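You operate a simulated robot arm through the tools that you are given. There is no shell and no other tool. Be economical: measure what you need, move in short steps, check, and stop when the job is done.

The job below is to be done with a simulated two-armed robot. You get a single attempt, and the scene is never put back.

Task
Hold the jar, drop the three pebbles in and screw the lid on.
Fine: hold it while you unscrew the lid, too.

It is judged by the outcome, as a careful person would: the job done as asked, and still so three seconds after it is handed in. It fails if anything else is knocked over, pushed out of place, dropped, spilled or broken. Lids that push on must go on centred and level and be pressed home; caps that screw on are set level and turned clockwise until they are tight.

Robot
Two 7-joint arms with two-finger parallel grippers on one trunk, on a base that drives. Base frame: it is fixed to the floor where the robot stands at the start and does not move with it; the origin is under the middle of the robot, x ahead of it, y to its left, z up; the surface under the hand at the start is at about z = 800. Units: mm, rad, N and s.
The left shoulder is at the start at [70, 130, 1210], the right one opposite. With the tool pointing down near the work surface each hand reaches from about 100 to 500 mm from the robot's upright axis, wherever it stands, measured 20 degrees to its own side. Places, roughly: cupboard top [500, 100, 800]. Payload 1.57 kg a hand.
The tool frame of a hand sits at the grasp point between the pads (the TCP): z along the fingers, y along the line on which they close. The tips reach 30 mm beyond it. Largest opening 80 mm; finger width 17, thickness 12; the body of the gripper, 40 by 82 mm, starts 80 mm behind the TCP.
Orientation is told as [roll, pitch, yaw] about the base's x, y, z axes, in that order, counted from this pose: with the fingers straight down and closing along the base's y, the tool's x points along the base's -x, its y along +y and its z along -z.

Tools
- The arms move only by the tool move_arm. It takes "left_moves", "right_moves" or both (then of equal length, played together; a hand with none holds still); each is a list of rows, each an object of numbers (a shift or turn left out is 0, a gripper value left out holds the last): "dx", "dy", "dz": the shift along the base's x, y, z in units of 50 mm (1.0 is 50 mm); "rx", "ry", "rz": the turn, a rotation vector about the base's x, y, z in units of 4 degrees (1.0 is 4 degrees). In form: [{"dx": .., "dy": .., "dz": .., "rx": .., "ry": .., "rz": ..}, ...]. A call has 1 to 8 rows; each row shifts and turns the commanded pose from where the row before left it. "left_claw" and "right_claw" are, for a hand that has rows, the gripper command, from -1 (shut) to 1 (fully open), values between in proportion, set as the call begins (left out, the last holds). A call with a number of a shift or a turn outside -1 to 1 is refused whole. A row lasts 0.2 s, in which the tool goes at most 50 mm and 0.15 rad; a call with a longer step from one row to the next is refused whole, and so is a gripper value outside its range. Where a pose cannot be reached the arm comes as near as it can. A force on the tool above 40 N (or 10 N above the force at the start of the call, whichever is more), or a blocked arm, ends the call early, and 0.2 s more pass. The fingers move at their own pace (about 108 mm/s each) and stop on an object; they squeeze with about 23 N. The grip force told is the motor's: it shows also when the fingers shut on nothing. Time passes only in rows, and 0.2 s behind the last, so rows that do not move let the fingers close. It gives the time, the measured TCP pose, the force on the tool (base axes), the opening and the grip force at its end, in the units of the frame above (readings bear some noise), with the torque about the TCP (base axes, N m) and any sound that the robot's microphone picked up, and new pictures: "views" is both (left out), scene, wrist or none (wrist: the cameras of the hands that moved).
- Cameras (640 x 400 px; columns grow to the right, rows downward): "scene" is now at [131.3, 13.4, 1424.1]; the picture's right is [0.14, -0.99, 0.00], its down [-0.70, -0.10, -0.71] and it looks along [0.70, 0.10, -0.70] (base axes); focal length 257 px, centre (320, 200). "left" rides on the left gripper at [72, 7, -122] in its tool frame; the picture's right is [-0.09, 1.00, 0.00], its down [-0.84, -0.08, -0.54] and it looks along [-0.54, -0.05, 0.84] (tool axes); focal length 238 px, centre (320, 200). "right" rides on the right gripper at [72, -7, -122] in its tool frame; the picture's right is [0.09, 1.00, 0.00], its down [-0.84, 0.08, -0.54] and it looks along [-0.54, 0.05, 0.84] (tool axes); focal length 238 px, centre (320, 200). There is no depth. A picture from a camera that has moved, and an enlarged one, comes with that camera's place and axes in the base frame and with its lens.
- raise_lower(by): slides the trunk up (or, below 0, down) by that many mm; the arms and the scene camera ride with it, the base frame stays. It gives what a move gives, with no picture.
- steer(legs): drives the robot by 1 to 6 legs, each [ahead, left, turn to the left] in mm, mm and rad, along the robot's own axes; the way and the turn of a leg run together, so that a leg with both is an arc; at most 1500 mm and 3.142 rad a leg. The arms and the cameras ride along, it lands a little off, and it stops where it bumps. It gives what a move gives, and a new picture of the scene camera.
- head_to(pan, tilt): turns the head with the scene camera to pan (to the left, within 1.501 rad either way) and tilt (down, from -0.506 to 1.204), counted from straight ahead of the robot. It gives what a move gives, and a new picture of the scene camera.
- inspect(camera, box): a new picture of the part [left, top, right, bottom] of that camera's present view, enlarged. No time passes.
- sign_off(): hands the job in; it is judged then, once.

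Go step by step. Nothing tells you exact positions but the pictures and the camera data: compare them with the known pose of the tool, close in by small moves and look again before you grip or let go. The budget is 120 turns and 260 pictures, counting those below and the enlarged ones. Unless the task says otherwise, let go and move clear before handing in, and close with one line.

The tools are called as a command line: name --argument value ..., lists and objects as JSON in quotes. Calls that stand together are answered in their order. move_arm: Moves the arms, as the interface text tells. Its arguments: {"type":"object","properties":{"left_moves":{"type":"array"},"left_claw":{"type":"number"},"right_moves":{"type":"array"},"right_claw":{"type":"number"},"views":{"type":"string","enum":["both","scene","wrist","none"]}},"required":[]} The other tools are called the same way: raise_lower (by) slides the trunk up or down; steer (legs) drives the base; head_to (pan, tilt) turns the head that bears the scene camera; inspect (camera, box) takes an enlarged picture of a part of a camera's view; sign_off () hands the job in.

At the start:

```text
t: 0.0
left_eef_pos: [380.4, 250.1, 1234.3]
left_tool_rot: [-0.001, 0.0, 0.002]
left_wrist_force: [0.0, -0.8, -0.4]
left_ft_torque: [-0.01, 0.01, 0.02]
left_opening: 79.8
left_gripper_force: 0.0
right_eef_pos: [362.5, -72.2, 1233.9]
right_tool_rot: [0.002, -0.002, -0.002]
right_wrist_force: [-0.4, -0.3, 0.8]
right_ft_torque: [-0.01, -0.02, -0.02]
right_opening: 79.9
right_gripper_force: 0.1
trunk travel left (down, up): [-848.0, 92.0]
robot x, y, heading: [0.8, 1.1, -0.001]
head pan, tilt: [0.143, 0.78]
```

scene: 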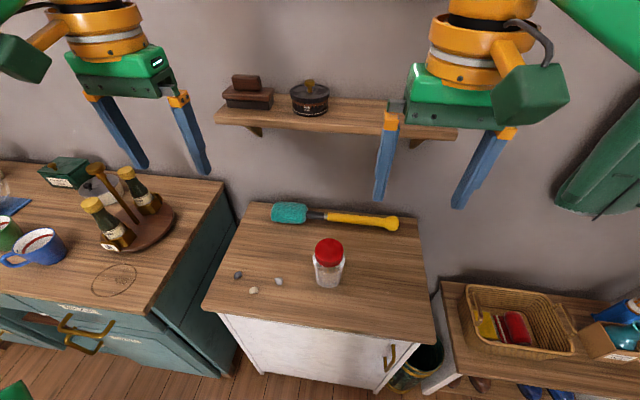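
right: 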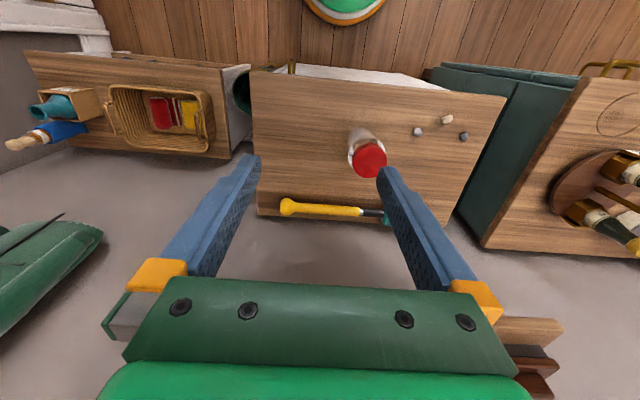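
left: 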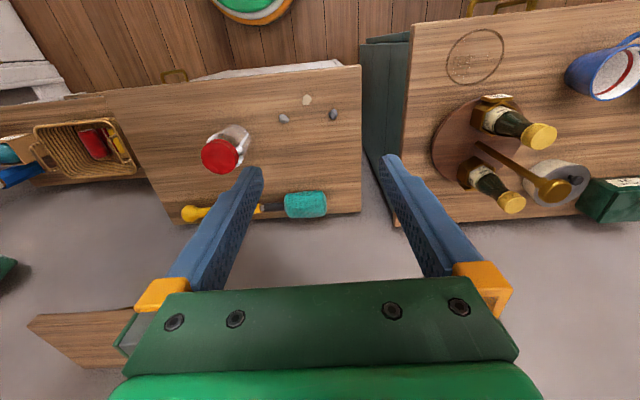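

The jar with its red lid stands on the small cupboard at about [470, 40]. The three pebbles lie to its left and a brush lies behind it. I'll look closer first.

inspect --camera "scene" --box '[280, 220, 380, 300]'

inspect --camera "scene" --box '[200, 240, 320, 315]'

inspect --camera "left" --box '[180, 80, 360, 230]'

```text
5.00 times, centred on (330, 260) of scene
camera zoom: at [131.3, 13.4, 1424.1], right [0.14, -0.99, 0.0], down [-0.7, -0.1, -0.71], along [0.7, 0.1, -0.7], focal length 1284 px, centre (270, -100)
```

zoom: 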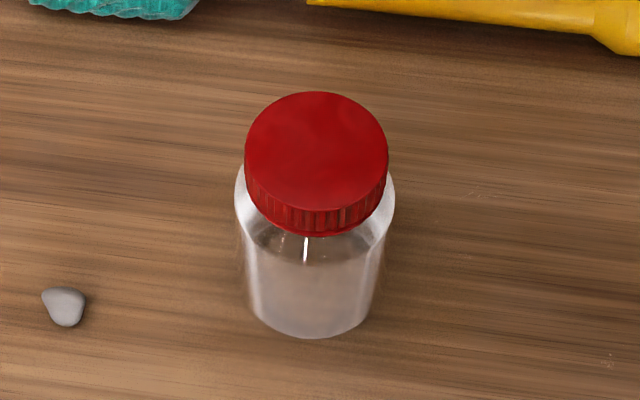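

```text
5.33 times, centred on (260, 278) of scene
camera zoom: at [131.3, 13.4, 1424.1], right [0.14, -0.99, 0.0], down [-0.7, -0.1, -0.71], along [0.7, 0.1, -0.7], focal length 1370 px, centre (640, -213)
```

zoom: 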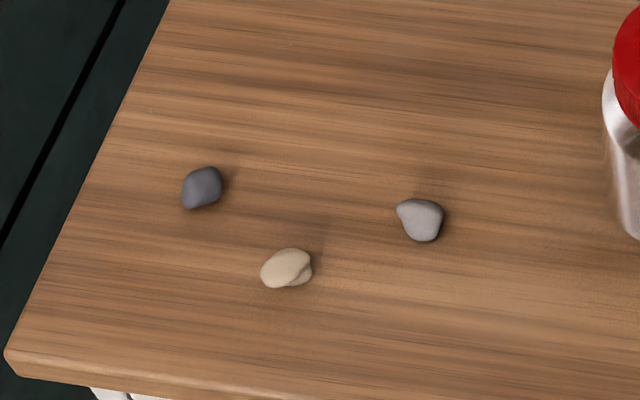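

```text
2.67 times, centred on (270, 155) of left
camera zoom: at [308.8, 256.5, 1356.4], right [0.09, 1.0, 0.0], down [0.84, -0.08, 0.54], along [0.54, -0.05, -0.84], focal length 636 px, centre (453, 320)
```

zoom: 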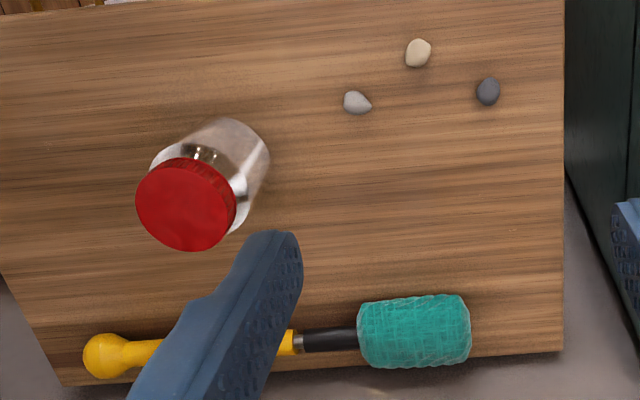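

The jar stands at about [477, 40], roughly 112 tall, with a lid about 68 across. The pebbles are near [441, 279], [407, 226] and [440, 167]. I'll check how much floor room there is ahead of the base.

head_to --pan 0.0 --tilt 1.2

```text
t: 0.9
left_eef_pos: [381.3, 250.6, 1233.8]
left_tool_rot: [0.0, 0.0, 0.002]
left_wrist_force: [-0.4, 0.1, 0.3]
left_ft_torque: [0.0, 0.02, -0.01]
left_opening: 80.1
left_gripper_force: 0.1
right_eef_pos: [363.1, -71.8, 1233.2]
right_tool_rot: [0.001, -0.002, 0.0]
right_wrist_force: [0.2, 0.0, 0.9]
right_ft_torque: [0.01, 0.05, 0.02]
right_opening: 79.8
right_gripper_force: 0.2
trunk travel left (down, up): [-848.0, 92.0]
robot x, y, heading: [-1.5, 1.5, -0.0]
head pan, tilt: [0.0, 1.201]
camera scene: at [106.5, 1.8, 1394.8], right [0.0, -1.0, 0.0], down [-0.93, 0.0, -0.36], along [0.36, 0.0, -0.93], focal length 257 px, centre (320, 200)
```

scene: 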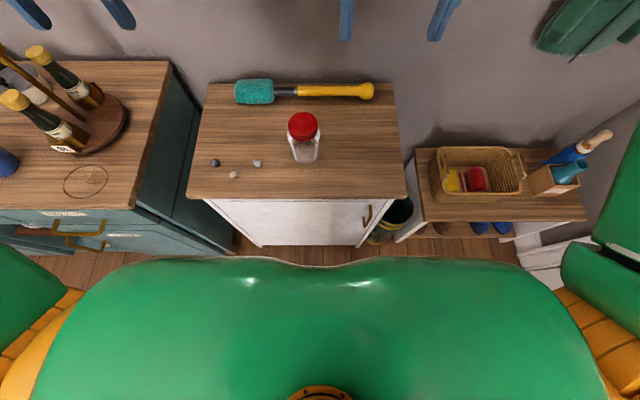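

The cupboard's front edge is at x≈339. I'll use the right hand to hold the jar from the right, fingers pointing towards +y and camera side up. First I turn the hand while it's still high.

move_arm --right_moves '[{"rx": 0.763, "ry": 0.763, "rz": -0.996, "dy": -0.3}, {"rx": 0.763, "ry": 0.763, "rz": -0.996, "dy": -0.3}, {"rx": 0.763, "ry": 0.763, "rz": -0.996, "dy": -0.3}, {"rx": 0.763, "ry": 0.763, "rz": -0.996, "dy": -0.3}, {"rx": 0.763, "ry": 0.763, "rz": -0.996, "dy": -0.3}, {"rx": 0.763, "ry": 0.763, "rz": -0.996, "dy": -0.3}, {"rx": 0.763, "ry": 0.763, "rz": -0.996, "dy": -0.3}, {"rx": 0.763, "ry": 0.763, "rz": -0.996, "dy": -0.3}]' --right_claw 1 --views "none"

move_arm --right_moves '[{"rx": 0.763, "ry": 0.763, "rz": -0.996, "dz": -0.5}, {"rx": 0.763, "ry": 0.763, "rz": -0.996, "dz": -0.5}, {"rx": 0.763, "ry": 0.763, "rz": -0.996, "dz": -0.5}, {"rx": 0.763, "ry": 0.763, "rz": -0.996, "dz": -0.5}, {"rx": 0.763, "ry": 0.763, "rz": -0.996, "dz": -0.5}, {"rx": 0.763, "ry": 0.763, "rz": -0.996, "dz": -0.5}, {"rx": 0.763, "ry": 0.763, "rz": -0.996, "dz": -0.5}, {"rx": 0.763, "ry": 0.763, "rz": -0.996, "dz": -0.5}]' --views "both"

```text
t: 2.7
left_eef_pos: [382.1, 249.3, 1234.3]
left_tool_rot: [-0.001, 0.0, 0.002]
left_wrist_force: [1.2, -0.4, -0.2]
left_ft_torque: [-0.02, 0.0, -0.05]
left_opening: 80.1
left_gripper_force: 0.1
right_eef_pos: [354.3, -188.9, 1223.7]
right_tool_rot: [0.316, 0.514, -0.494]
right_wrist_force: [0.1, -0.2, -0.6]
right_ft_torque: [0.02, 0.0, 0.03]
right_opening: 80.1
right_gripper_force: 0.1
right hand out of reach, approached as far as the arm can: row 7, 8
trunk travel left (down, up): [-848.0, 92.0]
robot x, y, heading: [-0.5, 1.9, 0.001]
head pan, tilt: [0.0, 1.201]
```

```text
t: 4.5
left_eef_pos: [381.3, 249.8, 1234.1]
left_tool_rot: [0.0, 0.0, 0.002]
left_wrist_force: [0.7, -0.4, 0.0]
left_ft_torque: [0.01, -0.05, -0.01]
left_opening: 80.0
left_gripper_force: 0.1
right_eef_pos: [355.2, -189.0, 1025.0]
right_tool_rot: [0.322, 1.108, -1.061]
right_wrist_force: [0.3, 0.3, -0.5]
right_ft_torque: [0.02, 0.02, 0.03]
right_opening: 80.1
right_gripper_force: 0.1
trunk travel left (down, up): [-848.0, 92.0]
robot x, y, heading: [-2.2, -0.4, 0.001]
head pan, tilt: [0.0, 1.201]
camera scene: at [106.6, 0.9, 1394.8], right [0.0, -1.0, 0.0], down [-0.93, 0.0, -0.36], along [0.36, 0.0, -0.93], focal length 257 px, centre (320, 200)
camera right: at [349.1, -271.9, 1140.5], right [0.94, 0.25, 0.22], down [0.33, -0.79, -0.51], along [0.05, 0.55, -0.83], focal length 238 px, centre (320, 200)
```

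scene: 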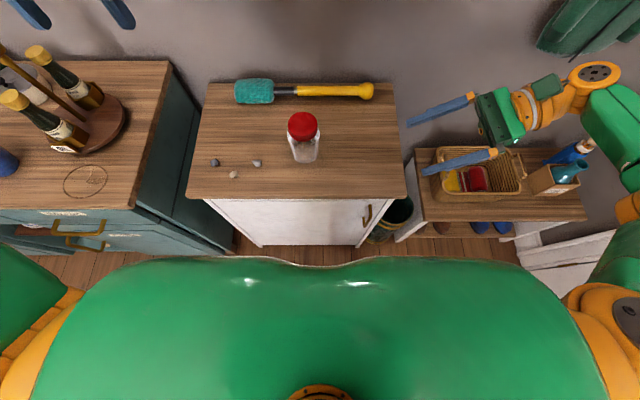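
right: 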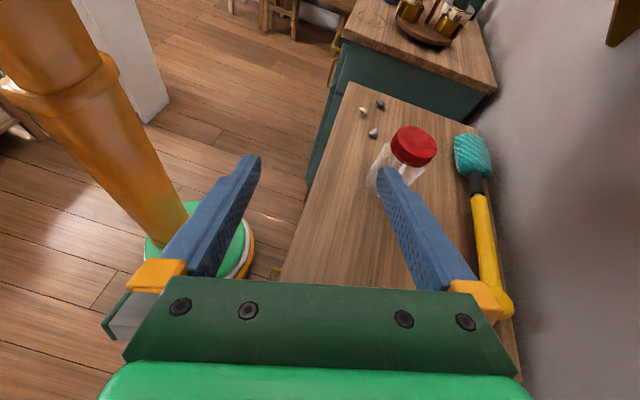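

The base is well clear of the cupboard (its front is at about x≈150). I'll finish turning the right hand and drive 90 mm ahead for better reach.

move_arm --right_moves '[{"rx": 0.763, "ry": 0.763, "rz": -0.996, "dz": -0.5}, {"rx": 0.763, "ry": 0.763, "rz": -0.996, "dz": -0.5}, {"rx": 0.763, "ry": 0.763, "rz": -0.996, "dz": -0.5}, {}]' --views "none"

steer --legs '[[90, 0, 0]]'

```text
t: 5.5
left_eef_pos: [380.8, 251.0, 1234.0]
left_tool_rot: [0.0, -0.001, 0.002]
left_wrist_force: [-1.6, -0.4, -0.4]
left_ft_torque: [0.0, 0.01, -0.01]
left_opening: 80.1
left_gripper_force: 0.1
right_eef_pos: [355.5, -187.0, 951.4]
right_tool_rot: [0.004, 1.304, -1.57]
right_wrist_force: [-0.3, -0.3, 0.4]
right_ft_torque: [0.01, -0.01, 0.01]
right_opening: 79.8
right_gripper_force: 0.0
trunk travel left (down, up): [-848.0, 92.0]
robot x, y, heading: [0.8, 2.4, -0.0]
head pan, tilt: [0.0, 1.201]
```

```text
t: 6.6
left_eef_pos: [464.8, 250.6, 1235.4]
left_tool_rot: [0.0, -0.006, 0.001]
left_wrist_force: [-1.2, -0.1, -0.4]
left_ft_torque: [0.0, -0.04, 0.01]
left_opening: 80.1
left_gripper_force: 0.1
right_eef_pos: [440.7, -187.5, 952.8]
right_tool_rot: [0.025, 1.302, -1.548]
right_wrist_force: [-0.5, -0.5, 0.4]
right_ft_torque: [-0.02, -0.05, -0.01]
right_opening: 79.9
right_gripper_force: 0.1
trunk travel left (down, up): [-848.0, 92.0]
robot x, y, heading: [83.0, -4.5, -0.003]
head pan, tilt: [0.0, 1.201]
camera scene: at [189.3, 1.6, 1395.3], right [0.0, -1.0, 0.0], down [-0.93, 0.0, -0.37], along [0.37, 0.0, -0.93], focal length 257 px, centre (320, 200)
```

scene: 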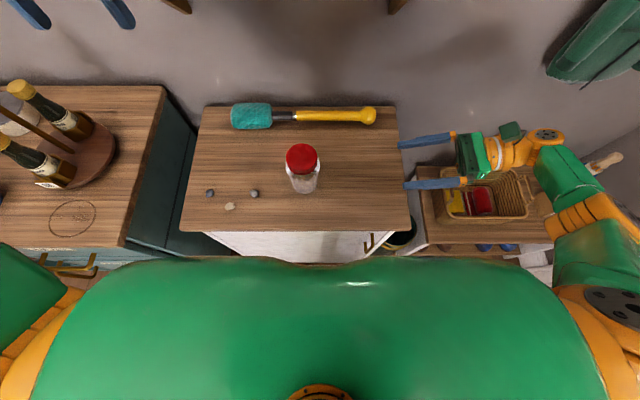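

The drive took us about 84 mm ahead. Next I bring the right hand to jar height, still short of the jar.

move_arm --right_moves '[{"dx": 0.18, "dy": 0.45, "dz": -0.5}, {"dx": 0.18, "dy": 0.45, "dz": -0.5}, {"dx": 0.18, "dy": 0.45, "dz": -0.5}, {"dx": 0.18, "dy": 0.45, "dz": -0.5}, {}]'

inspect --camera "scene" --box '[270, 130, 350, 210]'

inspect --camera "right" --box '[200, 40, 440, 190]'

```text
t: 7.8
left_eef_pos: [470.6, 250.1, 1233.8]
left_tool_rot: [0.0, -0.001, 0.003]
left_wrist_force: [-0.1, 0.1, 0.0]
left_ft_torque: [-0.01, 0.0, 0.01]
left_opening: 79.9
left_gripper_force: 0.0
right_eef_pos: [452.4, -82.4, 876.6]
right_tool_rot: [0.007, 1.303, -1.564]
right_wrist_force: [-1.2, 0.3, -0.3]
right_ft_torque: [-0.02, -0.01, -0.03]
right_opening: 79.8
right_gripper_force: 0.0
right hand out of reach, approached as far as the arm can: row 2, 3, 4
trunk travel left (down, up): [-848.0, 92.0]
robot x, y, heading: [89.4, 1.2, -0.0]
head pan, tilt: [0.0, 1.201]
camera scene: at [194.8, 1.7, 1394.8], right [0.0, -1.0, 0.0], down [-0.93, 0.0, -0.36], along [0.36, 0.0, -0.93], focal length 257 px, centre (320, 200)
camera right: at [444.9, -180.3, 977.6], right [1.0, 0.02, 0.09], down [0.08, -0.74, -0.66], along [0.05, 0.67, -0.74], focal length 238 px, centre (320, 200)
```

scene: 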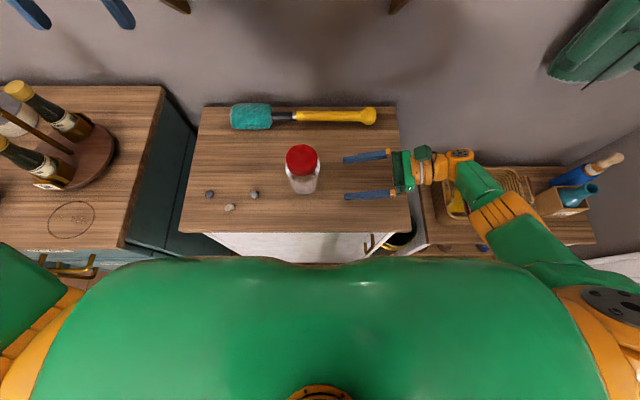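
right: 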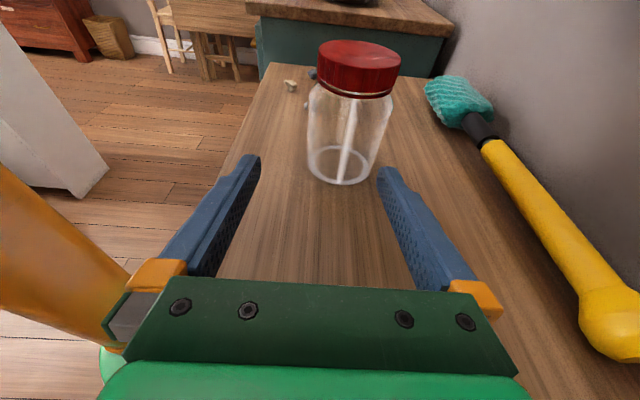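

```text
5.00 times, centred on (310, 170) of scene
camera zoom: at [194.8, 1.7, 1394.8], right [0.0, -1.0, 0.0], down [-0.93, 0.0, -0.36], along [0.36, 0.0, -0.93], focal length 1284 px, centre (370, 350)
```

zoom: 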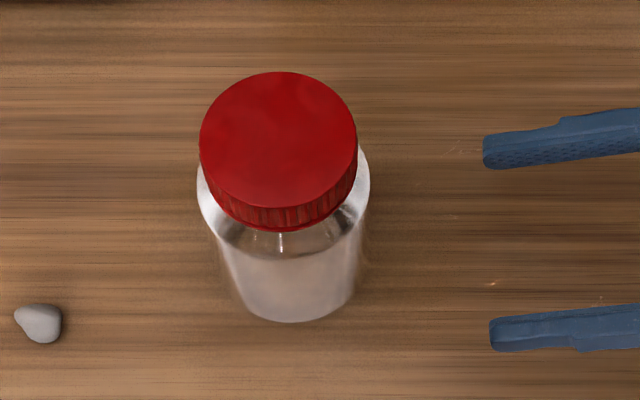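

```text
2.67 times, centred on (320, 115) of right
camera zoom: at [444.9, -180.3, 977.6], right [1.0, 0.02, 0.09], down [0.08, -0.74, -0.66], along [0.05, 0.67, -0.74], focal length 636 px, centre (320, 427)
```

zoom: 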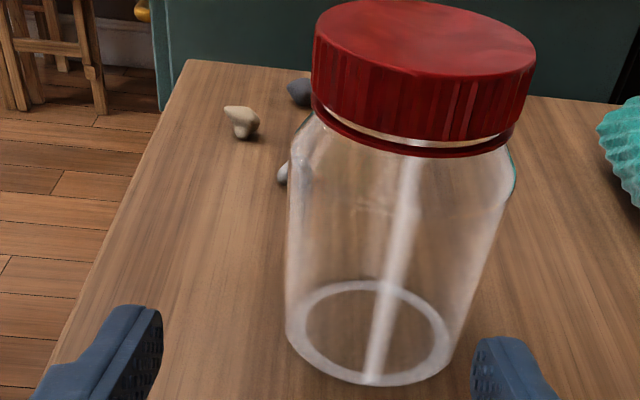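

The jar axis is near [478, 41] with a body about 76 wide. The right arm is short of reach at this angle. I'll turn the hand 32° so it points diagonally towards the jar, and check the pose.

move_arm --right_moves '[{"rz": -1, "dx": -0.1, "dy": 0.04}, {"rz": -1, "dx": -0.1, "dy": 0.04}, {"rz": -1, "dx": -0.1, "dy": 0.04}, {"rz": -1, "dx": -0.1, "dy": 0.04}, {"rz": -1, "dx": -0.1, "dy": 0.04}, {"rz": -1, "dx": -0.1, "dy": 0.04}, {"rz": -1, "dx": -0.1, "dy": 0.04}, {"rz": -1, "dx": -0.1, "dy": 0.04}]' --views "wrist"

```text
t: 9.6
left_eef_pos: [468.7, 249.3, 1233.7]
left_tool_rot: [-0.002, -0.001, 0.002]
left_wrist_force: [0.3, 0.1, 0.2]
left_ft_torque: [0.0, 0.03, 0.03]
left_opening: 80.1
left_gripper_force: 0.2
right_eef_pos: [411.4, -66.4, 876.1]
right_tool_rot: [0.006, 1.303, -2.124]
right_wrist_force: [-1.1, -0.2, 0.2]
right_ft_torque: [-0.02, -0.04, -0.03]
right_opening: 80.2
right_gripper_force: 0.1
trunk travel left (down, up): [-848.0, 92.0]
robot x, y, heading: [91.0, 1.3, -0.003]
head pan, tilt: [0.0, 1.201]
camera right: at [352.8, -145.6, 978.3], right [0.86, -0.51, 0.09], down [-0.33, -0.67, -0.66], along [0.4, 0.54, -0.74], focal length 238 px, centre (320, 200)
```

right: 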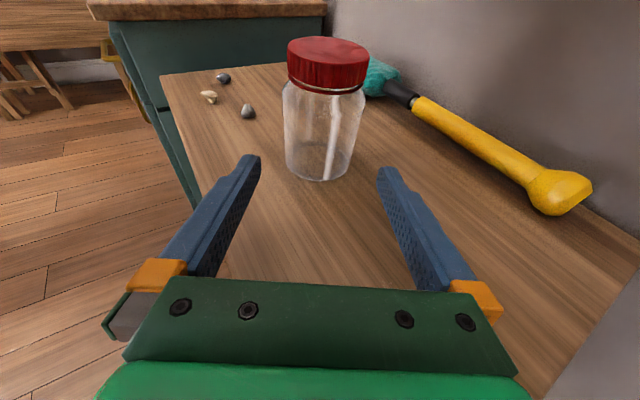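

The hand reached this pose and points almost straight at the jar. I'll drop to grasp height and check the centring.

move_arm --right_moves '[{"dz": -0.34}, {"dz": -0.34}, {}]' --views "none"

inspect --camera "right" --box '[220, 30, 420, 230]'

inspect --camera "scene" --box '[270, 130, 370, 230]'

```text
t: 10.4
left_eef_pos: [469.9, 250.2, 1235.2]
left_tool_rot: [-0.003, -0.001, 0.002]
left_wrist_force: [-0.1, -0.1, 0.2]
left_ft_torque: [0.01, -0.02, 0.03]
left_opening: 79.9
left_gripper_force: 0.2
right_eef_pos: [413.4, -65.1, 842.5]
right_tool_rot: [0.008, 1.303, -2.125]
right_wrist_force: [0.3, 0.2, 0.5]
right_ft_torque: [-0.01, 0.02, 0.02]
right_opening: 79.8
right_gripper_force: 0.0
trunk travel left (down, up): [-848.0, 92.0]
robot x, y, heading: [86.4, -1.4, -0.001]
head pan, tilt: [0.0, 1.201]
```

```text
2.00 times, centred on (320, 130) of right
camera zoom: at [354.3, -145.4, 944.2], right [0.86, -0.51, 0.09], down [-0.33, -0.67, -0.66], along [0.4, 0.54, -0.74], focal length 477 px, centre (320, 340)
```

zoom: 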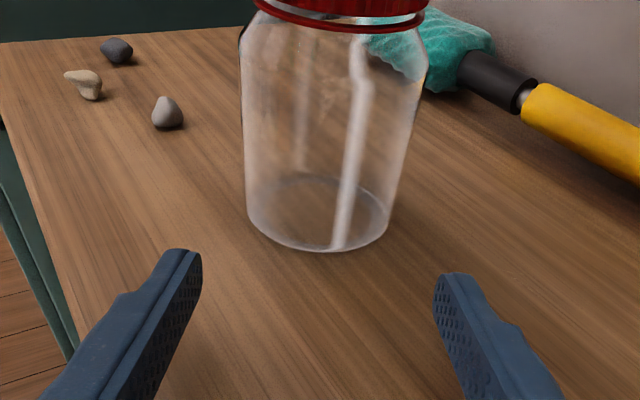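

```text
4.00 times, centred on (320, 180) of scene
camera zoom: at [195.3, 1.5, 1394.8], right [0.0, -1.0, 0.0], down [-0.93, 0.0, -0.36], along [0.36, 0.0, -0.93], focal length 1027 px, centre (320, 280)
```

zoom: 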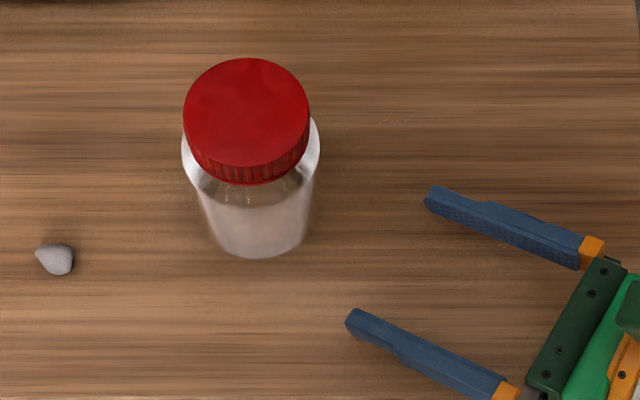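

The hand is centred to within about a millimetre. The body is about 77 wide, so the clearance is small, and I'll advance 50 mm and look again.

move_arm --right_moves '[{"dx": 0.26, "dy": 0.425}, {"dx": 0.26, "dy": 0.425}, {}]' --views "none"

inspect --camera "right" --box '[220, 50, 420, 250]'

inspect --camera "scene" --box '[270, 140, 350, 220]'

```text
t: 11.2
left_eef_pos: [468.7, 250.1, 1234.9]
left_tool_rot: [0.001, -0.001, 0.002]
left_wrist_force: [0.1, 0.4, 0.0]
left_ft_torque: [-0.01, 0.02, -0.03]
left_opening: 80.0
left_gripper_force: 0.0
right_eef_pos: [439.4, -23.7, 843.1]
right_tool_rot: [0.007, 1.304, -2.123]
right_wrist_force: [0.2, -0.6, 0.7]
right_ft_torque: [0.02, 0.04, 0.0]
right_opening: 79.9
right_gripper_force: 0.1
trunk travel left (down, up): [-848.0, 92.0]
robot x, y, heading: [91.8, 0.7, 0.0]
head pan, tilt: [0.0, 1.201]
```

```text
2.00 times, centred on (320, 150) of right
camera zoom: at [379.9, -103.6, 943.8], right [0.86, -0.51, 0.09], down [-0.33, -0.67, -0.66], along [0.4, 0.54, -0.74], focal length 477 px, centre (320, 300)
```

zoom: 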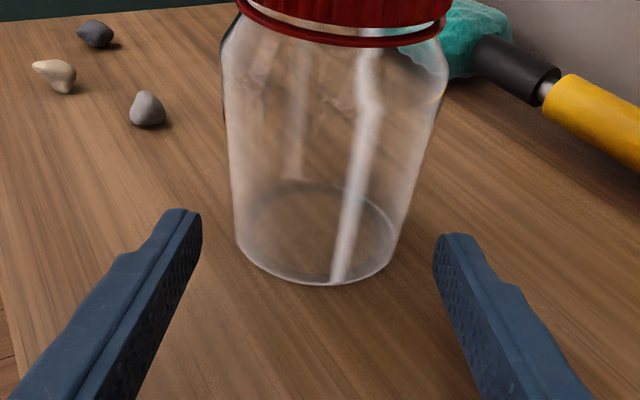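

```text
5.00 times, centred on (310, 180) of scene
camera zoom: at [195.1, 1.2, 1394.8], right [0.0, -1.0, 0.0], down [-0.93, 0.0, -0.36], along [0.36, 0.0, -0.93], focal length 1284 px, centre (370, 300)
```

zoom: 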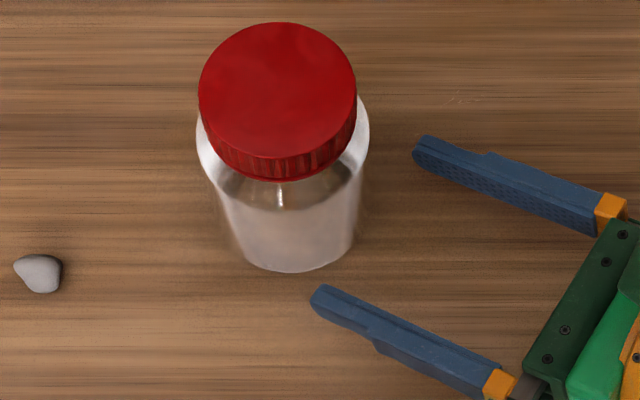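

It is still centred, so I'll advance slowly with the fingers straddling the jar.

move_arm --right_moves '[{"dx": 0.105, "dy": 0.17}, {"dx": 0.105, "dy": 0.17}, {"dx": 0.105, "dy": 0.17}, {}]' --views "none"

inspect --camera "right" --box '[220, 80, 420, 280]'

inspect --camera "scene" --box '[270, 140, 350, 220]'

```text
t: 12.2
left_eef_pos: [470.2, 249.5, 1234.5]
left_tool_rot: [-0.002, -0.003, 0.001]
left_wrist_force: [0.3, 0.1, 0.4]
left_ft_torque: [-0.03, -0.01, 0.05]
left_opening: 79.9
left_gripper_force: 0.2
right_eef_pos: [454.7, 2.5, 843.0]
right_tool_rot: [0.005, 1.304, -2.124]
right_wrist_force: [0.0, -0.1, 0.1]
right_ft_torque: [0.02, -0.02, -0.01]
right_opening: 80.0
right_gripper_force: 0.0
trunk travel left (down, up): [-848.0, 92.0]
robot x, y, heading: [90.2, 0.6, -0.002]
head pan, tilt: [0.0, 1.201]
```

```text
2.00 times, centred on (320, 180) of right
camera zoom: at [395.7, -77.9, 944.1], right [0.86, -0.51, 0.09], down [-0.33, -0.67, -0.66], along [0.4, 0.54, -0.74], focal length 477 px, centre (320, 240)
```

zoom: 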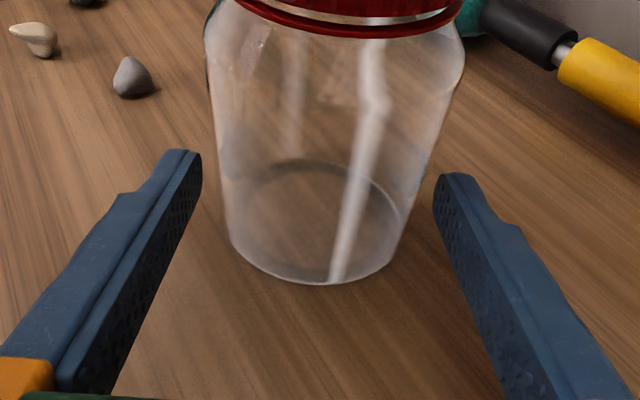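

```text
5.00 times, centred on (310, 180) of scene
camera zoom: at [195.4, 1.7, 1394.8], right [0.0, -1.0, 0.0], down [-0.93, 0.0, -0.36], along [0.36, 0.0, -0.93], focal length 1284 px, centre (370, 300)
```

zoom: 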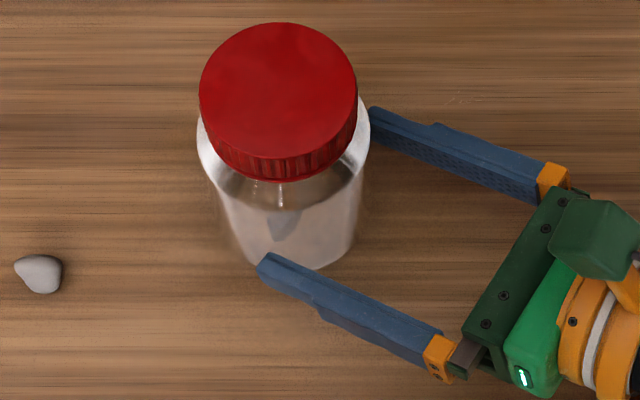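

move_arm --right_moves '[{"dx": 0.09, "dy": 0.146}, {"dx": 0.09, "dy": 0.146}, {}]' --views "none"

inspect --camera "right" --box '[220, 80, 420, 280]'

```text
t: 13.0
left_eef_pos: [470.2, 251.7, 1234.4]
left_tool_rot: [0.0, -0.001, 0.001]
left_wrist_force: [0.5, 0.6, -0.3]
left_ft_torque: [0.0, -0.01, 0.02]
left_opening: 80.0
left_gripper_force: 0.1
right_eef_pos: [464.1, 17.4, 844.1]
right_tool_rot: [0.007, 1.302, -2.124]
right_wrist_force: [0.3, -0.4, 0.5]
right_ft_torque: [-0.01, -0.03, 0.02]
right_opening: 79.9
right_gripper_force: 0.1
trunk travel left (down, up): [-848.0, 92.0]
robot x, y, heading: [89.8, -4.5, 0.001]
head pan, tilt: [0.0, 1.201]
```

```text
2.00 times, centred on (320, 180) of right
camera zoom: at [404.8, -62.7, 944.4], right [0.86, -0.51, 0.09], down [-0.33, -0.67, -0.66], along [0.4, 0.54, -0.74], focal length 477 px, centre (320, 240)
```

zoom: 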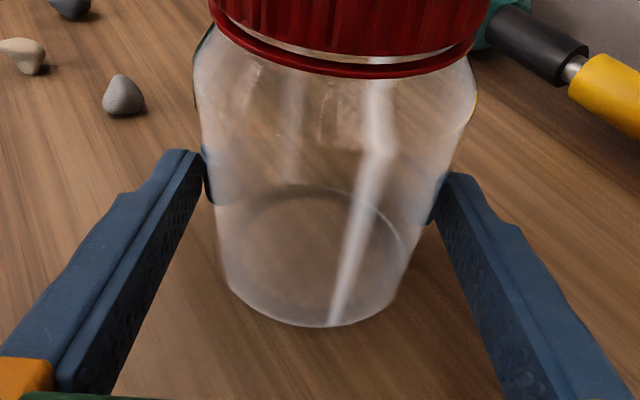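

move_arm --right_moves '[{"dx": 0.09, "dy": 0.146}, {"dx": 0.09, "dy": 0.146}, {"dx": 0.07, "dy": 0.12}, {}]' --views "scene"

inspect --camera "right" --box '[220, 80, 420, 280]'

```text
t: 14.0
left_eef_pos: [470.2, 249.8, 1234.3]
left_tool_rot: [-0.002, -0.001, 0.0]
left_wrist_force: [-0.4, 0.5, -0.1]
left_ft_torque: [0.0, -0.01, 0.01]
left_opening: 80.2
left_gripper_force: 0.0
right_eef_pos: [475.9, 38.5, 842.9]
right_tool_rot: [0.004, 1.306, -2.125]
right_wrist_force: [-0.5, 0.1, 0.1]
right_ft_torque: [-0.01, 0.03, -0.02]
right_opening: 80.0
right_gripper_force: 0.0
trunk travel left (down, up): [-848.0, 92.0]
robot x, y, heading: [88.9, -3.2, 0.006]
head pan, tilt: [0.0, 1.201]
camera scene: at [195.4, 1.6, 1394.8], right [0.0, -1.0, 0.0], down [-0.93, 0.0, -0.36], along [0.36, 0.0, -0.93], focal length 257 px, centre (320, 200)
```

scene: 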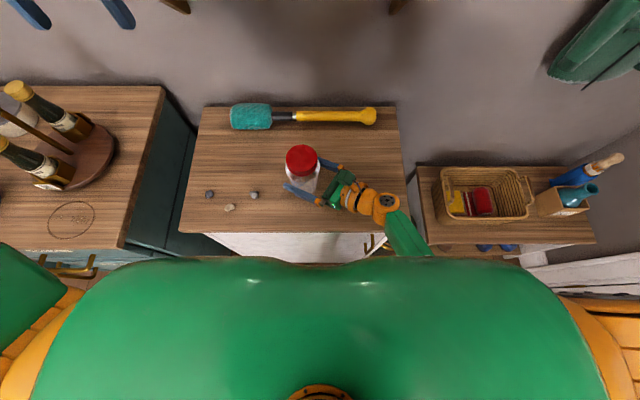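

```text
2.00 times, centred on (320, 180) of right
camera zoom: at [416.7, -42.3, 944.4], right [0.86, -0.51, 0.09], down [-0.33, -0.67, -0.66], along [0.4, 0.54, -0.74], focal length 477 px, centre (320, 240)
```

zoom: 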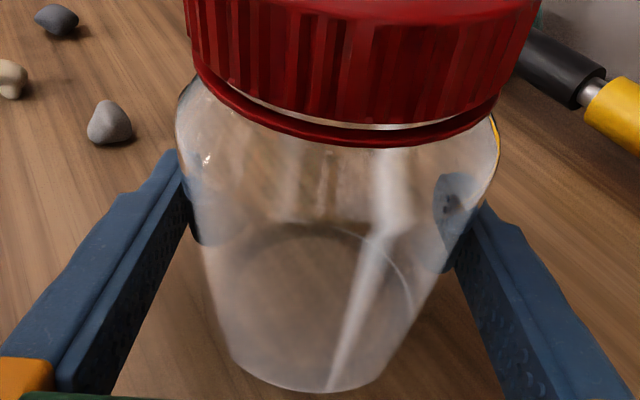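

The jar is between the pads, so I'll close on it.

move_arm --right_moves '[{}, {}, {}]' --right_claw -1 --views "none"

inspect --camera "scene" --box '[260, 130, 360, 230]'

```text
t: 14.8
left_eef_pos: [467.9, 250.5, 1234.1]
left_tool_rot: [-0.001, -0.001, 0.001]
left_wrist_force: [0.0, 0.5, 0.8]
left_ft_torque: [-0.01, -0.02, -0.01]
left_opening: 80.2
left_gripper_force: 0.1
right_eef_pos: [475.2, 37.2, 843.9]
right_tool_rot: [0.005, 1.304, -2.125]
right_wrist_force: [0.6, -0.8, 0.3]
right_ft_torque: [0.02, 0.04, 0.0]
right_opening: 75.3
right_gripper_force: 22.8
trunk travel left (down, up): [-848.0, 92.0]
robot x, y, heading: [85.4, -0.6, 0.001]
head pan, tilt: [0.0, 1.201]
```

```text
4.00 times, centred on (310, 180) of scene
camera zoom: at [195.4, 1.7, 1394.8], right [0.0, -1.0, 0.0], down [-0.93, 0.0, -0.36], along [0.36, 0.0, -0.93], focal length 1027 px, centre (360, 280)
```

zoom: 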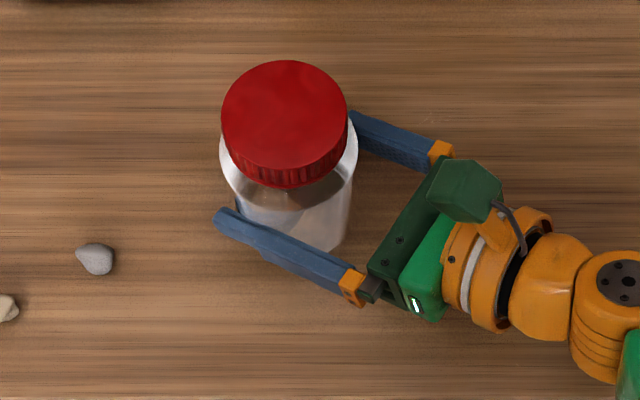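

The jar is firmly held at 75 mm. Next I turn the left hand clockwise to wind up for unscrewing, while bringing it above the lid.

move_arm --left_moves '[{"rz": -1, "dy": -0.17, "dz": -0.15}, {"rz": -1, "dy": -0.17, "dz": -0.15}, {"rz": -1, "dy": -0.17, "dz": -0.15}, {"rz": -1, "dy": -0.17, "dz": -0.15}, {"rz": -1, "dy": -0.17, "dz": -0.15}, {"rz": -1, "dy": -0.17, "dz": -0.15}, {"rz": -1, "dy": -0.17, "dz": -0.15}, {"rz": -1, "dy": -0.17, "dz": -0.15}]' --left_claw 1 --views "none"

move_arm --left_moves '[{"rz": -1, "dy": -0.17, "dz": -0.15}, {"rz": -1, "dy": -0.17, "dz": -0.15}, {"rz": -1, "dy": -0.17, "dz": -0.15}, {"rz": -1, "dy": -0.17, "dz": -0.15}, {"rz": -1, "dy": -0.17, "dz": -0.15}, {"rz": -1, "dy": -0.17, "dz": -0.15}, {"rz": -1, "dy": -0.17, "dz": -0.15}, {"rz": -1, "dy": -0.17, "dz": -0.15}]' --views "none"

move_arm --left_moves '[{"rz": -1, "dy": -0.17, "dz": -0.15}, {"rz": -1, "dy": -0.17, "dz": -0.15}, {"rz": -1, "dy": -0.17, "dz": -0.15}, {"rz": -1, "dy": -0.17, "dz": -0.15}, {"rz": -1, "dy": -0.17, "dz": -0.15}, {"rz": -1, "dy": -0.17, "dz": -0.15}, {"rz": -1, "dy": -0.17, "dz": -0.15}, {"rz": -1, "dy": -0.17, "dz": -0.15}]' --views "both"

```text
t: 16.6
left_eef_pos: [470.8, 183.0, 1173.6]
left_tool_rot: [-0.002, 0.0, -0.56]
left_wrist_force: [-0.7, -0.7, 0.0]
left_ft_torque: [0.01, 0.03, 0.01]
left_opening: 79.9
left_gripper_force: 0.1
right_eef_pos: [475.8, 36.7, 842.5]
right_tool_rot: [0.005, 1.304, -2.124]
right_wrist_force: [0.1, 0.0, 0.1]
right_ft_torque: [0.02, 0.07, -0.01]
right_opening: 75.4
right_gripper_force: 23.2
trunk travel left (down, up): [-848.0, 92.0]
robot x, y, heading: [89.4, -0.1, 0.002]
head pan, tilt: [0.0, 1.201]
```

```text
t: 18.4
left_eef_pos: [456.1, 125.6, 1129.4]
left_tool_rot: [0.0, -0.002, -1.118]
left_wrist_force: [-0.3, 0.4, -0.2]
left_ft_torque: [0.03, 0.01, -0.03]
left_opening: 80.0
left_gripper_force: 0.1
left hand out of reach, approached as far as the arm can: row 6, 7, 8
right_eef_pos: [475.4, 37.2, 843.2]
right_tool_rot: [0.005, 1.303, -2.125]
right_wrist_force: [0.4, -0.2, 1.1]
right_ft_torque: [0.07, 0.07, -0.01]
right_opening: 75.6
right_gripper_force: 23.0
trunk travel left (down, up): [-848.0, 92.0]
robot x, y, heading: [90.2, 0.3, 0.005]
head pan, tilt: [0.0, 1.201]
```

```text
t: 20.2
left_eef_pos: [438.4, 115.7, 1133.7]
left_tool_rot: [0.001, -0.003, -1.675]
left_wrist_force: [-0.1, 0.0, -0.5]
left_ft_torque: [0.0, 0.02, -0.04]
left_opening: 80.3
left_gripper_force: 0.0
left hand out of reach, approached as far as the arm can: row 1, 2, 3, 4, 5, 6, 7, 8
right_eef_pos: [476.0, 36.9, 842.8]
right_tool_rot: [0.004, 1.304, -2.124]
right_wrist_force: [0.6, 0.0, 0.3]
right_ft_torque: [0.05, 0.06, 0.02]
right_opening: 75.5
right_gripper_force: 22.7
trunk travel left (down, up): [-848.0, 92.0]
robot x, y, heading: [88.3, 3.0, 0.0]
head pan, tilt: [0.0, 1.201]
camera scene: at [195.3, 1.4, 1394.8], right [0.0, -1.0, 0.0], down [-0.93, 0.0, -0.36], along [0.36, 0.0, -0.93], focal length 257 px, centre (320, 200)
camera left: at [452.8, 186.0, 1257.1], right [0.98, -0.2, 0.0], down [-0.16, -0.82, 0.54], along [-0.11, -0.53, -0.84], focal length 238 px, centre (320, 200)
```

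scene: 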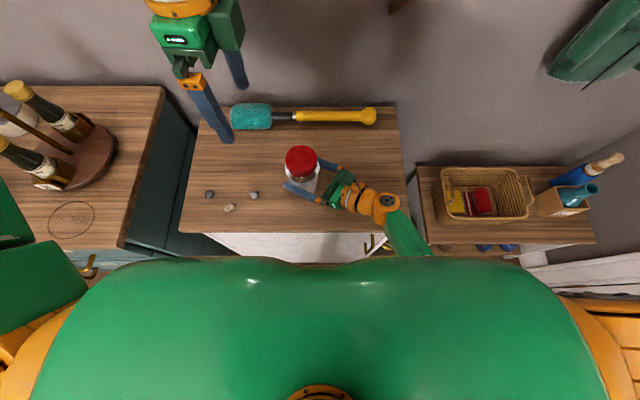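
left: 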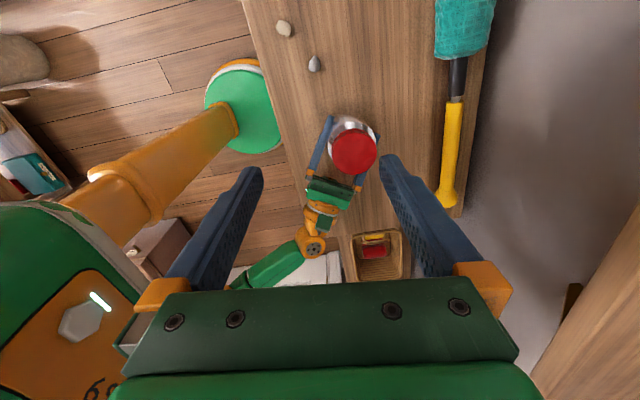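

move_arm --left_moves '[{"dz": -0.6}, {"dz": -0.6}, {"dz": -0.6, "dx": 0.27, "dy": -0.5}, {"dz": -0.6, "dx": 0.27, "dy": -0.5}, {"dx": 0.27, "dy": -0.5}, {}]' --views "wrist"

```text
t: 21.6
left_eef_pos: [438.1, 111.4, 1030.6]
left_tool_rot: [0.001, -0.002, -1.674]
left_wrist_force: [-0.2, -0.1, -0.2]
left_ft_torque: [-0.01, 0.03, 0.0]
left_opening: 80.3
left_gripper_force: 0.2
left hand out of reach, approached as far as the arm can: row 3, 4, 5
right_eef_pos: [475.0, 38.8, 843.4]
right_tool_rot: [0.005, 1.304, -2.124]
right_wrist_force: [1.5, 1.1, 1.2]
right_ft_torque: [0.07, 0.05, 0.01]
right_opening: 75.4
right_gripper_force: 23.3
trunk travel left (down, up): [-848.0, 92.0]
robot x, y, heading: [87.4, 0.1, 0.003]
head pan, tilt: [0.0, 1.201]
camera left: at [452.1, 181.1, 1153.0], right [0.98, -0.19, 0.0], down [-0.16, -0.82, 0.54], along [-0.11, -0.53, -0.84], focal length 238 px, centre (320, 200)
```

left: 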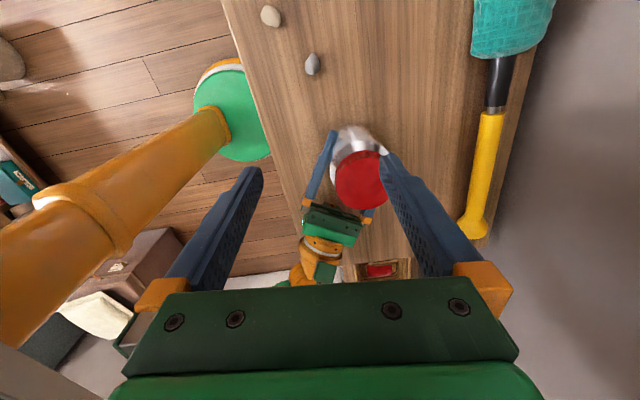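

Fully wound, the left hand falls short of the jar. I'll back the yaw off while moving over the lid to find how much turn is available.

move_arm --left_moves '[{"rz": 1, "dx": 0.1, "dy": -0.18}, {"rz": 1, "dx": 0.1, "dy": -0.18}, {"rz": 1, "dx": 0.1, "dy": -0.18}, {"rz": 1, "dx": 0.1, "dy": -0.18}, {"rz": 1, "dx": 0.1, "dy": -0.18}, {"rz": 1, "dx": 0.1, "dy": -0.18}, {"rz": 1, "dx": 0.1, "dy": -0.18}, {"rz": 1, "dx": 0.1, "dy": -0.18}]' --views "none"

```text
t: 23.4
left_eef_pos: [440.6, 108.2, 1044.2]
left_tool_rot: [0.0, -0.003, -1.114]
left_wrist_force: [-0.1, 0.2, -0.1]
left_ft_torque: [-0.02, 0.01, -0.01]
left_opening: 79.9
left_gripper_force: 0.0
left hand out of reach, approached as far as the arm can: row 1, 2, 3, 4, 5, 6, 7, 8
right_eef_pos: [477.0, 37.3, 842.3]
right_tool_rot: [0.006, 1.305, -2.124]
right_wrist_force: [-0.5, 0.6, 0.5]
right_ft_torque: [0.06, 0.05, 0.04]
right_opening: 75.4
right_gripper_force: 22.1
trunk travel left (down, up): [-848.0, 92.0]
robot x, y, heading: [86.9, -1.8, -0.001]
head pan, tilt: [0.0, 1.201]
```

move_arm --left_moves '[{"rz": 1, "dx": 0.1, "dy": -0.18}, {"rz": 1, "dx": 0.1, "dy": -0.18}, {"rz": 1, "dx": 0.1, "dy": -0.18}, {"rz": 1, "dx": 0.1, "dy": -0.18}, {"rz": 1, "dx": 0.1, "dy": -0.18}, {"rz": 1, "dx": 0.1, "dy": -0.18}, {"rz": 1, "dx": 0.1, "dy": -0.18}, {"rz": 1, "dx": 0.1, "dy": -0.18}]' --views "none"

```text
t: 25.2
left_eef_pos: [439.3, 108.3, 1054.5]
left_tool_rot: [-0.001, -0.002, -0.556]
left_wrist_force: [0.5, -0.6, -0.3]
left_ft_torque: [-0.03, -0.04, -0.04]
left_opening: 80.1
left_gripper_force: 0.1
left hand out of reach, approached as far as the arm can: row 1, 2, 3, 4, 5, 6, 7, 8
right_eef_pos: [475.5, 37.6, 842.9]
right_tool_rot: [0.006, 1.305, -2.124]
right_wrist_force: [-0.2, -0.3, -0.1]
right_ft_torque: [0.01, 0.08, 0.04]
right_opening: 74.9
right_gripper_force: 23.2
trunk travel left (down, up): [-848.0, 92.0]
robot x, y, heading: [88.1, 1.1, 0.001]
head pan, tilt: [0.0, 1.201]
```

The left hand has an inward reach limit that doesn't depend on yaw: here it stops at about [440, 108]. The right hand already holds the jar, so I'll lift it a few millimetres, carry it to about [408, 100] where both hands reach, and set it down.

move_arm --right_moves '[{"dz": 0.1}, {"dz": 0.1}, {"dx": -0.2, "dy": 0.17}, {"dx": -0.3, "dy": 0.25}, {"dx": -0.3, "dy": 0.25}, {"dx": -0.3, "dy": 0.25}, {"dx": -0.3, "dy": 0.25}, {}]' --views "both"

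```text
t: 27.0
left_eef_pos: [440.4, 108.7, 1053.5]
left_tool_rot: [-0.002, 0.001, -0.557]
left_wrist_force: [-1.1, 0.2, 0.3]
left_ft_torque: [0.0, 0.03, 0.0]
left_opening: 80.0
left_gripper_force: 0.1
right_eef_pos: [404.7, 95.6, 854.0]
right_tool_rot: [0.002, 1.304, -2.123]
right_wrist_force: [-0.5, 0.0, -1.6]
right_ft_torque: [0.02, -0.04, 0.02]
right_opening: 75.3
right_gripper_force: 22.5
trunk travel left (down, up): [-848.0, 92.0]
robot x, y, heading: [90.7, -0.1, 0.002]
head pan, tilt: [0.0, 1.201]
camera scene: at [196.0, 1.6, 1394.7], right [0.0, -1.0, 0.0], down [-0.93, 0.0, -0.36], along [0.36, 0.0, -0.93], focal length 257 px, centre (320, 200)
camera right: at [346.8, 16.3, 955.2], right [0.86, -0.51, 0.09], down [-0.33, -0.67, -0.66], along [0.4, 0.54, -0.74], focal length 238 px, centre (320, 200)
```

scene: 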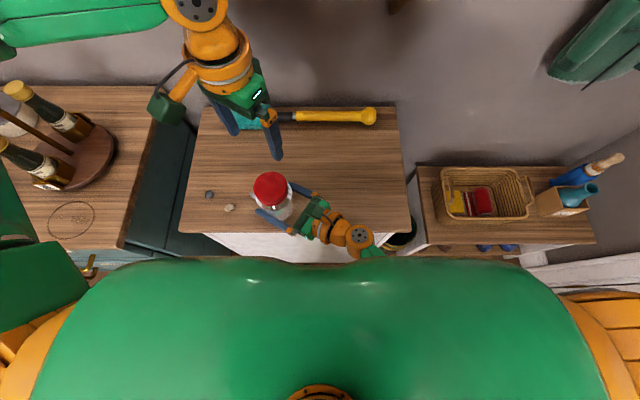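
right: 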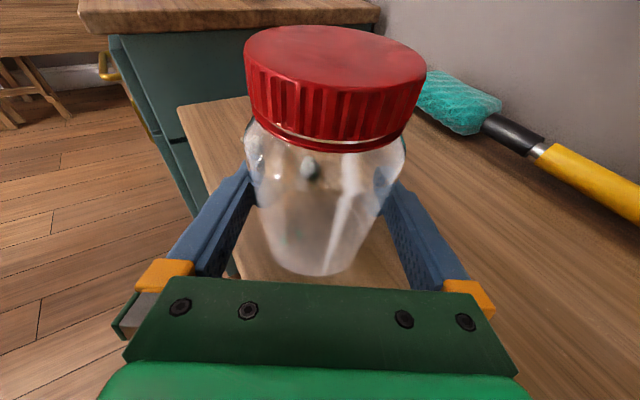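

move_arm --right_moves '[{"dz": -0.1}, {"dz": -0.08}, {"dz": -0.04}, {}]' --left_moves '[{"dx": -0.1, "dy": -0.05}, {"dx": -0.2, "dy": -0.05}, {"dx": -0.2, "dy": -0.05}, {"dx": -0.15}]' --views "both"

inspect --camera "scene" --box '[190, 140, 350, 240]'

```text
t: 28.0
left_eef_pos: [406.9, 98.9, 1052.6]
left_tool_rot: [0.0, -0.001, -0.556]
left_wrist_force: [-0.8, -0.5, 0.0]
left_ft_torque: [0.03, 0.01, 0.01]
left_opening: 80.2
left_gripper_force: 0.0
right_eef_pos: [406.0, 95.6, 843.0]
right_tool_rot: [0.007, 1.306, -2.123]
right_wrist_force: [1.3, 0.0, 7.5]
right_ft_torque: [-0.03, 0.2, 0.05]
right_opening: 75.0
right_gripper_force: 22.9
trunk travel left (down, up): [-848.0, 92.0]
robot x, y, heading: [88.9, -2.2, -0.001]
head pan, tilt: [0.0, 1.201]
camera scene: at [194.9, 0.9, 1394.9], right [0.0, -1.0, 0.0], down [-0.93, 0.0, -0.36], along [0.36, 0.0, -0.93], focal length 257 px, centre (320, 200)
camera right: at [346.6, 16.2, 944.2], right [0.86, -0.51, 0.09], down [-0.33, -0.67, -0.67], along [0.4, 0.54, -0.74], focal length 238 px, centre (320, 200)
camera left: at [348.3, 142.6, 1175.6], right [0.6, 0.8, 0.0], down [0.67, -0.51, 0.54], along [0.43, -0.33, -0.84], focal length 238 px, centre (320, 200)
```

scene: 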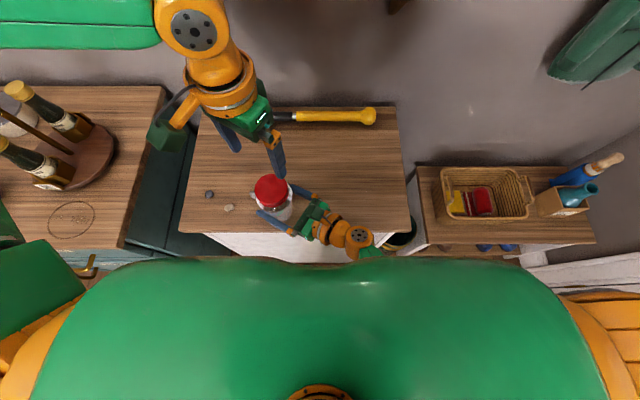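
right: 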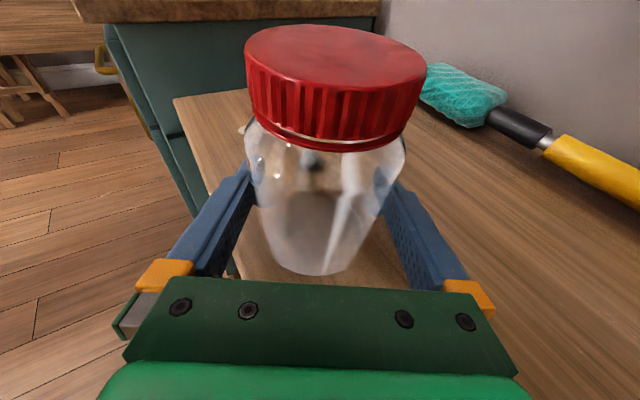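
left: 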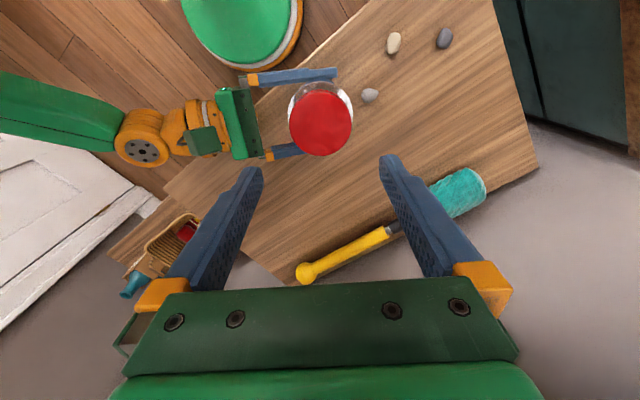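

```text
4.00 times, centred on (270, 190) of scene
camera zoom: at [194.9, 0.9, 1394.9], right [0.0, -1.0, 0.0], down [-0.93, 0.0, -0.36], along [0.36, 0.0, -0.93], focal length 1027 px, centre (520, 240)
```

zoom: 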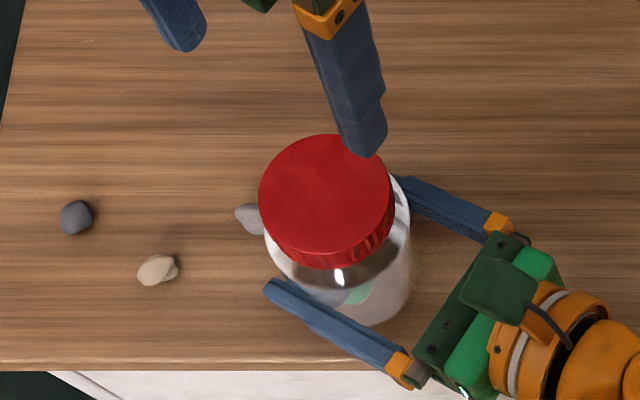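

The jar stands at its new spot and the left hand can reach over it. The lid centre is near [406.5, 100]. Winding the left hand clockwise now.

move_arm --left_moves '[{"rz": -1}, {"rz": -1}, {"rz": -1}, {"rz": -1}, {"rz": -1}, {"rz": -1}, {"rz": -1}, {"rz": -1}]' --views "none"

move_arm --left_moves '[{"rz": -1}, {"rz": -1}, {"rz": -1}, {"rz": -1}, {"rz": -1}, {"rz": -1}, {"rz": -1}, {"rz": -1}]' --views "none"

move_arm --left_moves '[{"rz": -1}, {"rz": -1}, {"rz": -1}, {"rz": -1}, {"rz": -1}, {"rz": -1}, {"rz": -1}, {"rz": -1}]' --views "none"

```text
t: 29.8
left_eef_pos: [406.5, 99.2, 1053.1]
left_tool_rot: [0.001, 0.001, -1.117]
left_wrist_force: [0.1, 1.5, 0.2]
left_ft_torque: [0.0, 0.0, -0.05]
left_opening: 79.9
left_gripper_force: 0.0
right_eef_pos: [403.8, 95.9, 842.8]
right_tool_rot: [0.007, 1.304, -2.123]
right_wrist_force: [-0.1, -0.8, 3.7]
right_ft_torque: [0.1, 0.13, 0.03]
right_opening: 74.5
right_gripper_force: 22.9
trunk travel left (down, up): [-848.0, 92.0]
robot x, y, heading: [87.6, -1.7, -0.003]
head pan, tilt: [0.0, 1.201]
```

```text
t: 31.6
left_eef_pos: [405.9, 101.7, 1053.3]
left_tool_rot: [0.0, 0.0, -1.675]
left_wrist_force: [-0.2, 0.0, -0.6]
left_ft_torque: [-0.02, 0.0, 0.02]
left_opening: 79.9
left_gripper_force: 0.0
right_eef_pos: [404.4, 96.5, 842.2]
right_tool_rot: [0.007, 1.305, -2.121]
right_wrist_force: [-0.5, -1.2, 1.1]
right_ft_torque: [0.06, 0.07, 0.02]
right_opening: 74.4
right_gripper_force: 22.5
trunk travel left (down, up): [-848.0, 92.0]
robot x, y, heading: [87.0, -1.3, -0.006]
head pan, tilt: [0.0, 1.201]
```

```text
t: 33.4
left_eef_pos: [406.1, 101.4, 1053.1]
left_tool_rot: [0.0, -0.001, -2.233]
left_wrist_force: [-0.3, -0.6, 0.0]
left_ft_torque: [-0.04, 0.02, -0.04]
left_opening: 80.2
left_gripper_force: 0.1
right_eef_pos: [404.7, 95.8, 842.2]
right_tool_rot: [0.007, 1.304, -2.123]
right_wrist_force: [-1.2, 0.6, 0.3]
right_ft_torque: [0.03, 0.09, 0.06]
right_opening: 74.3
right_gripper_force: 22.8
trunk travel left (down, up): [-848.0, 92.0]
robot x, y, heading: [87.0, 0.1, -0.002]
head pan, tilt: [0.0, 1.201]
```

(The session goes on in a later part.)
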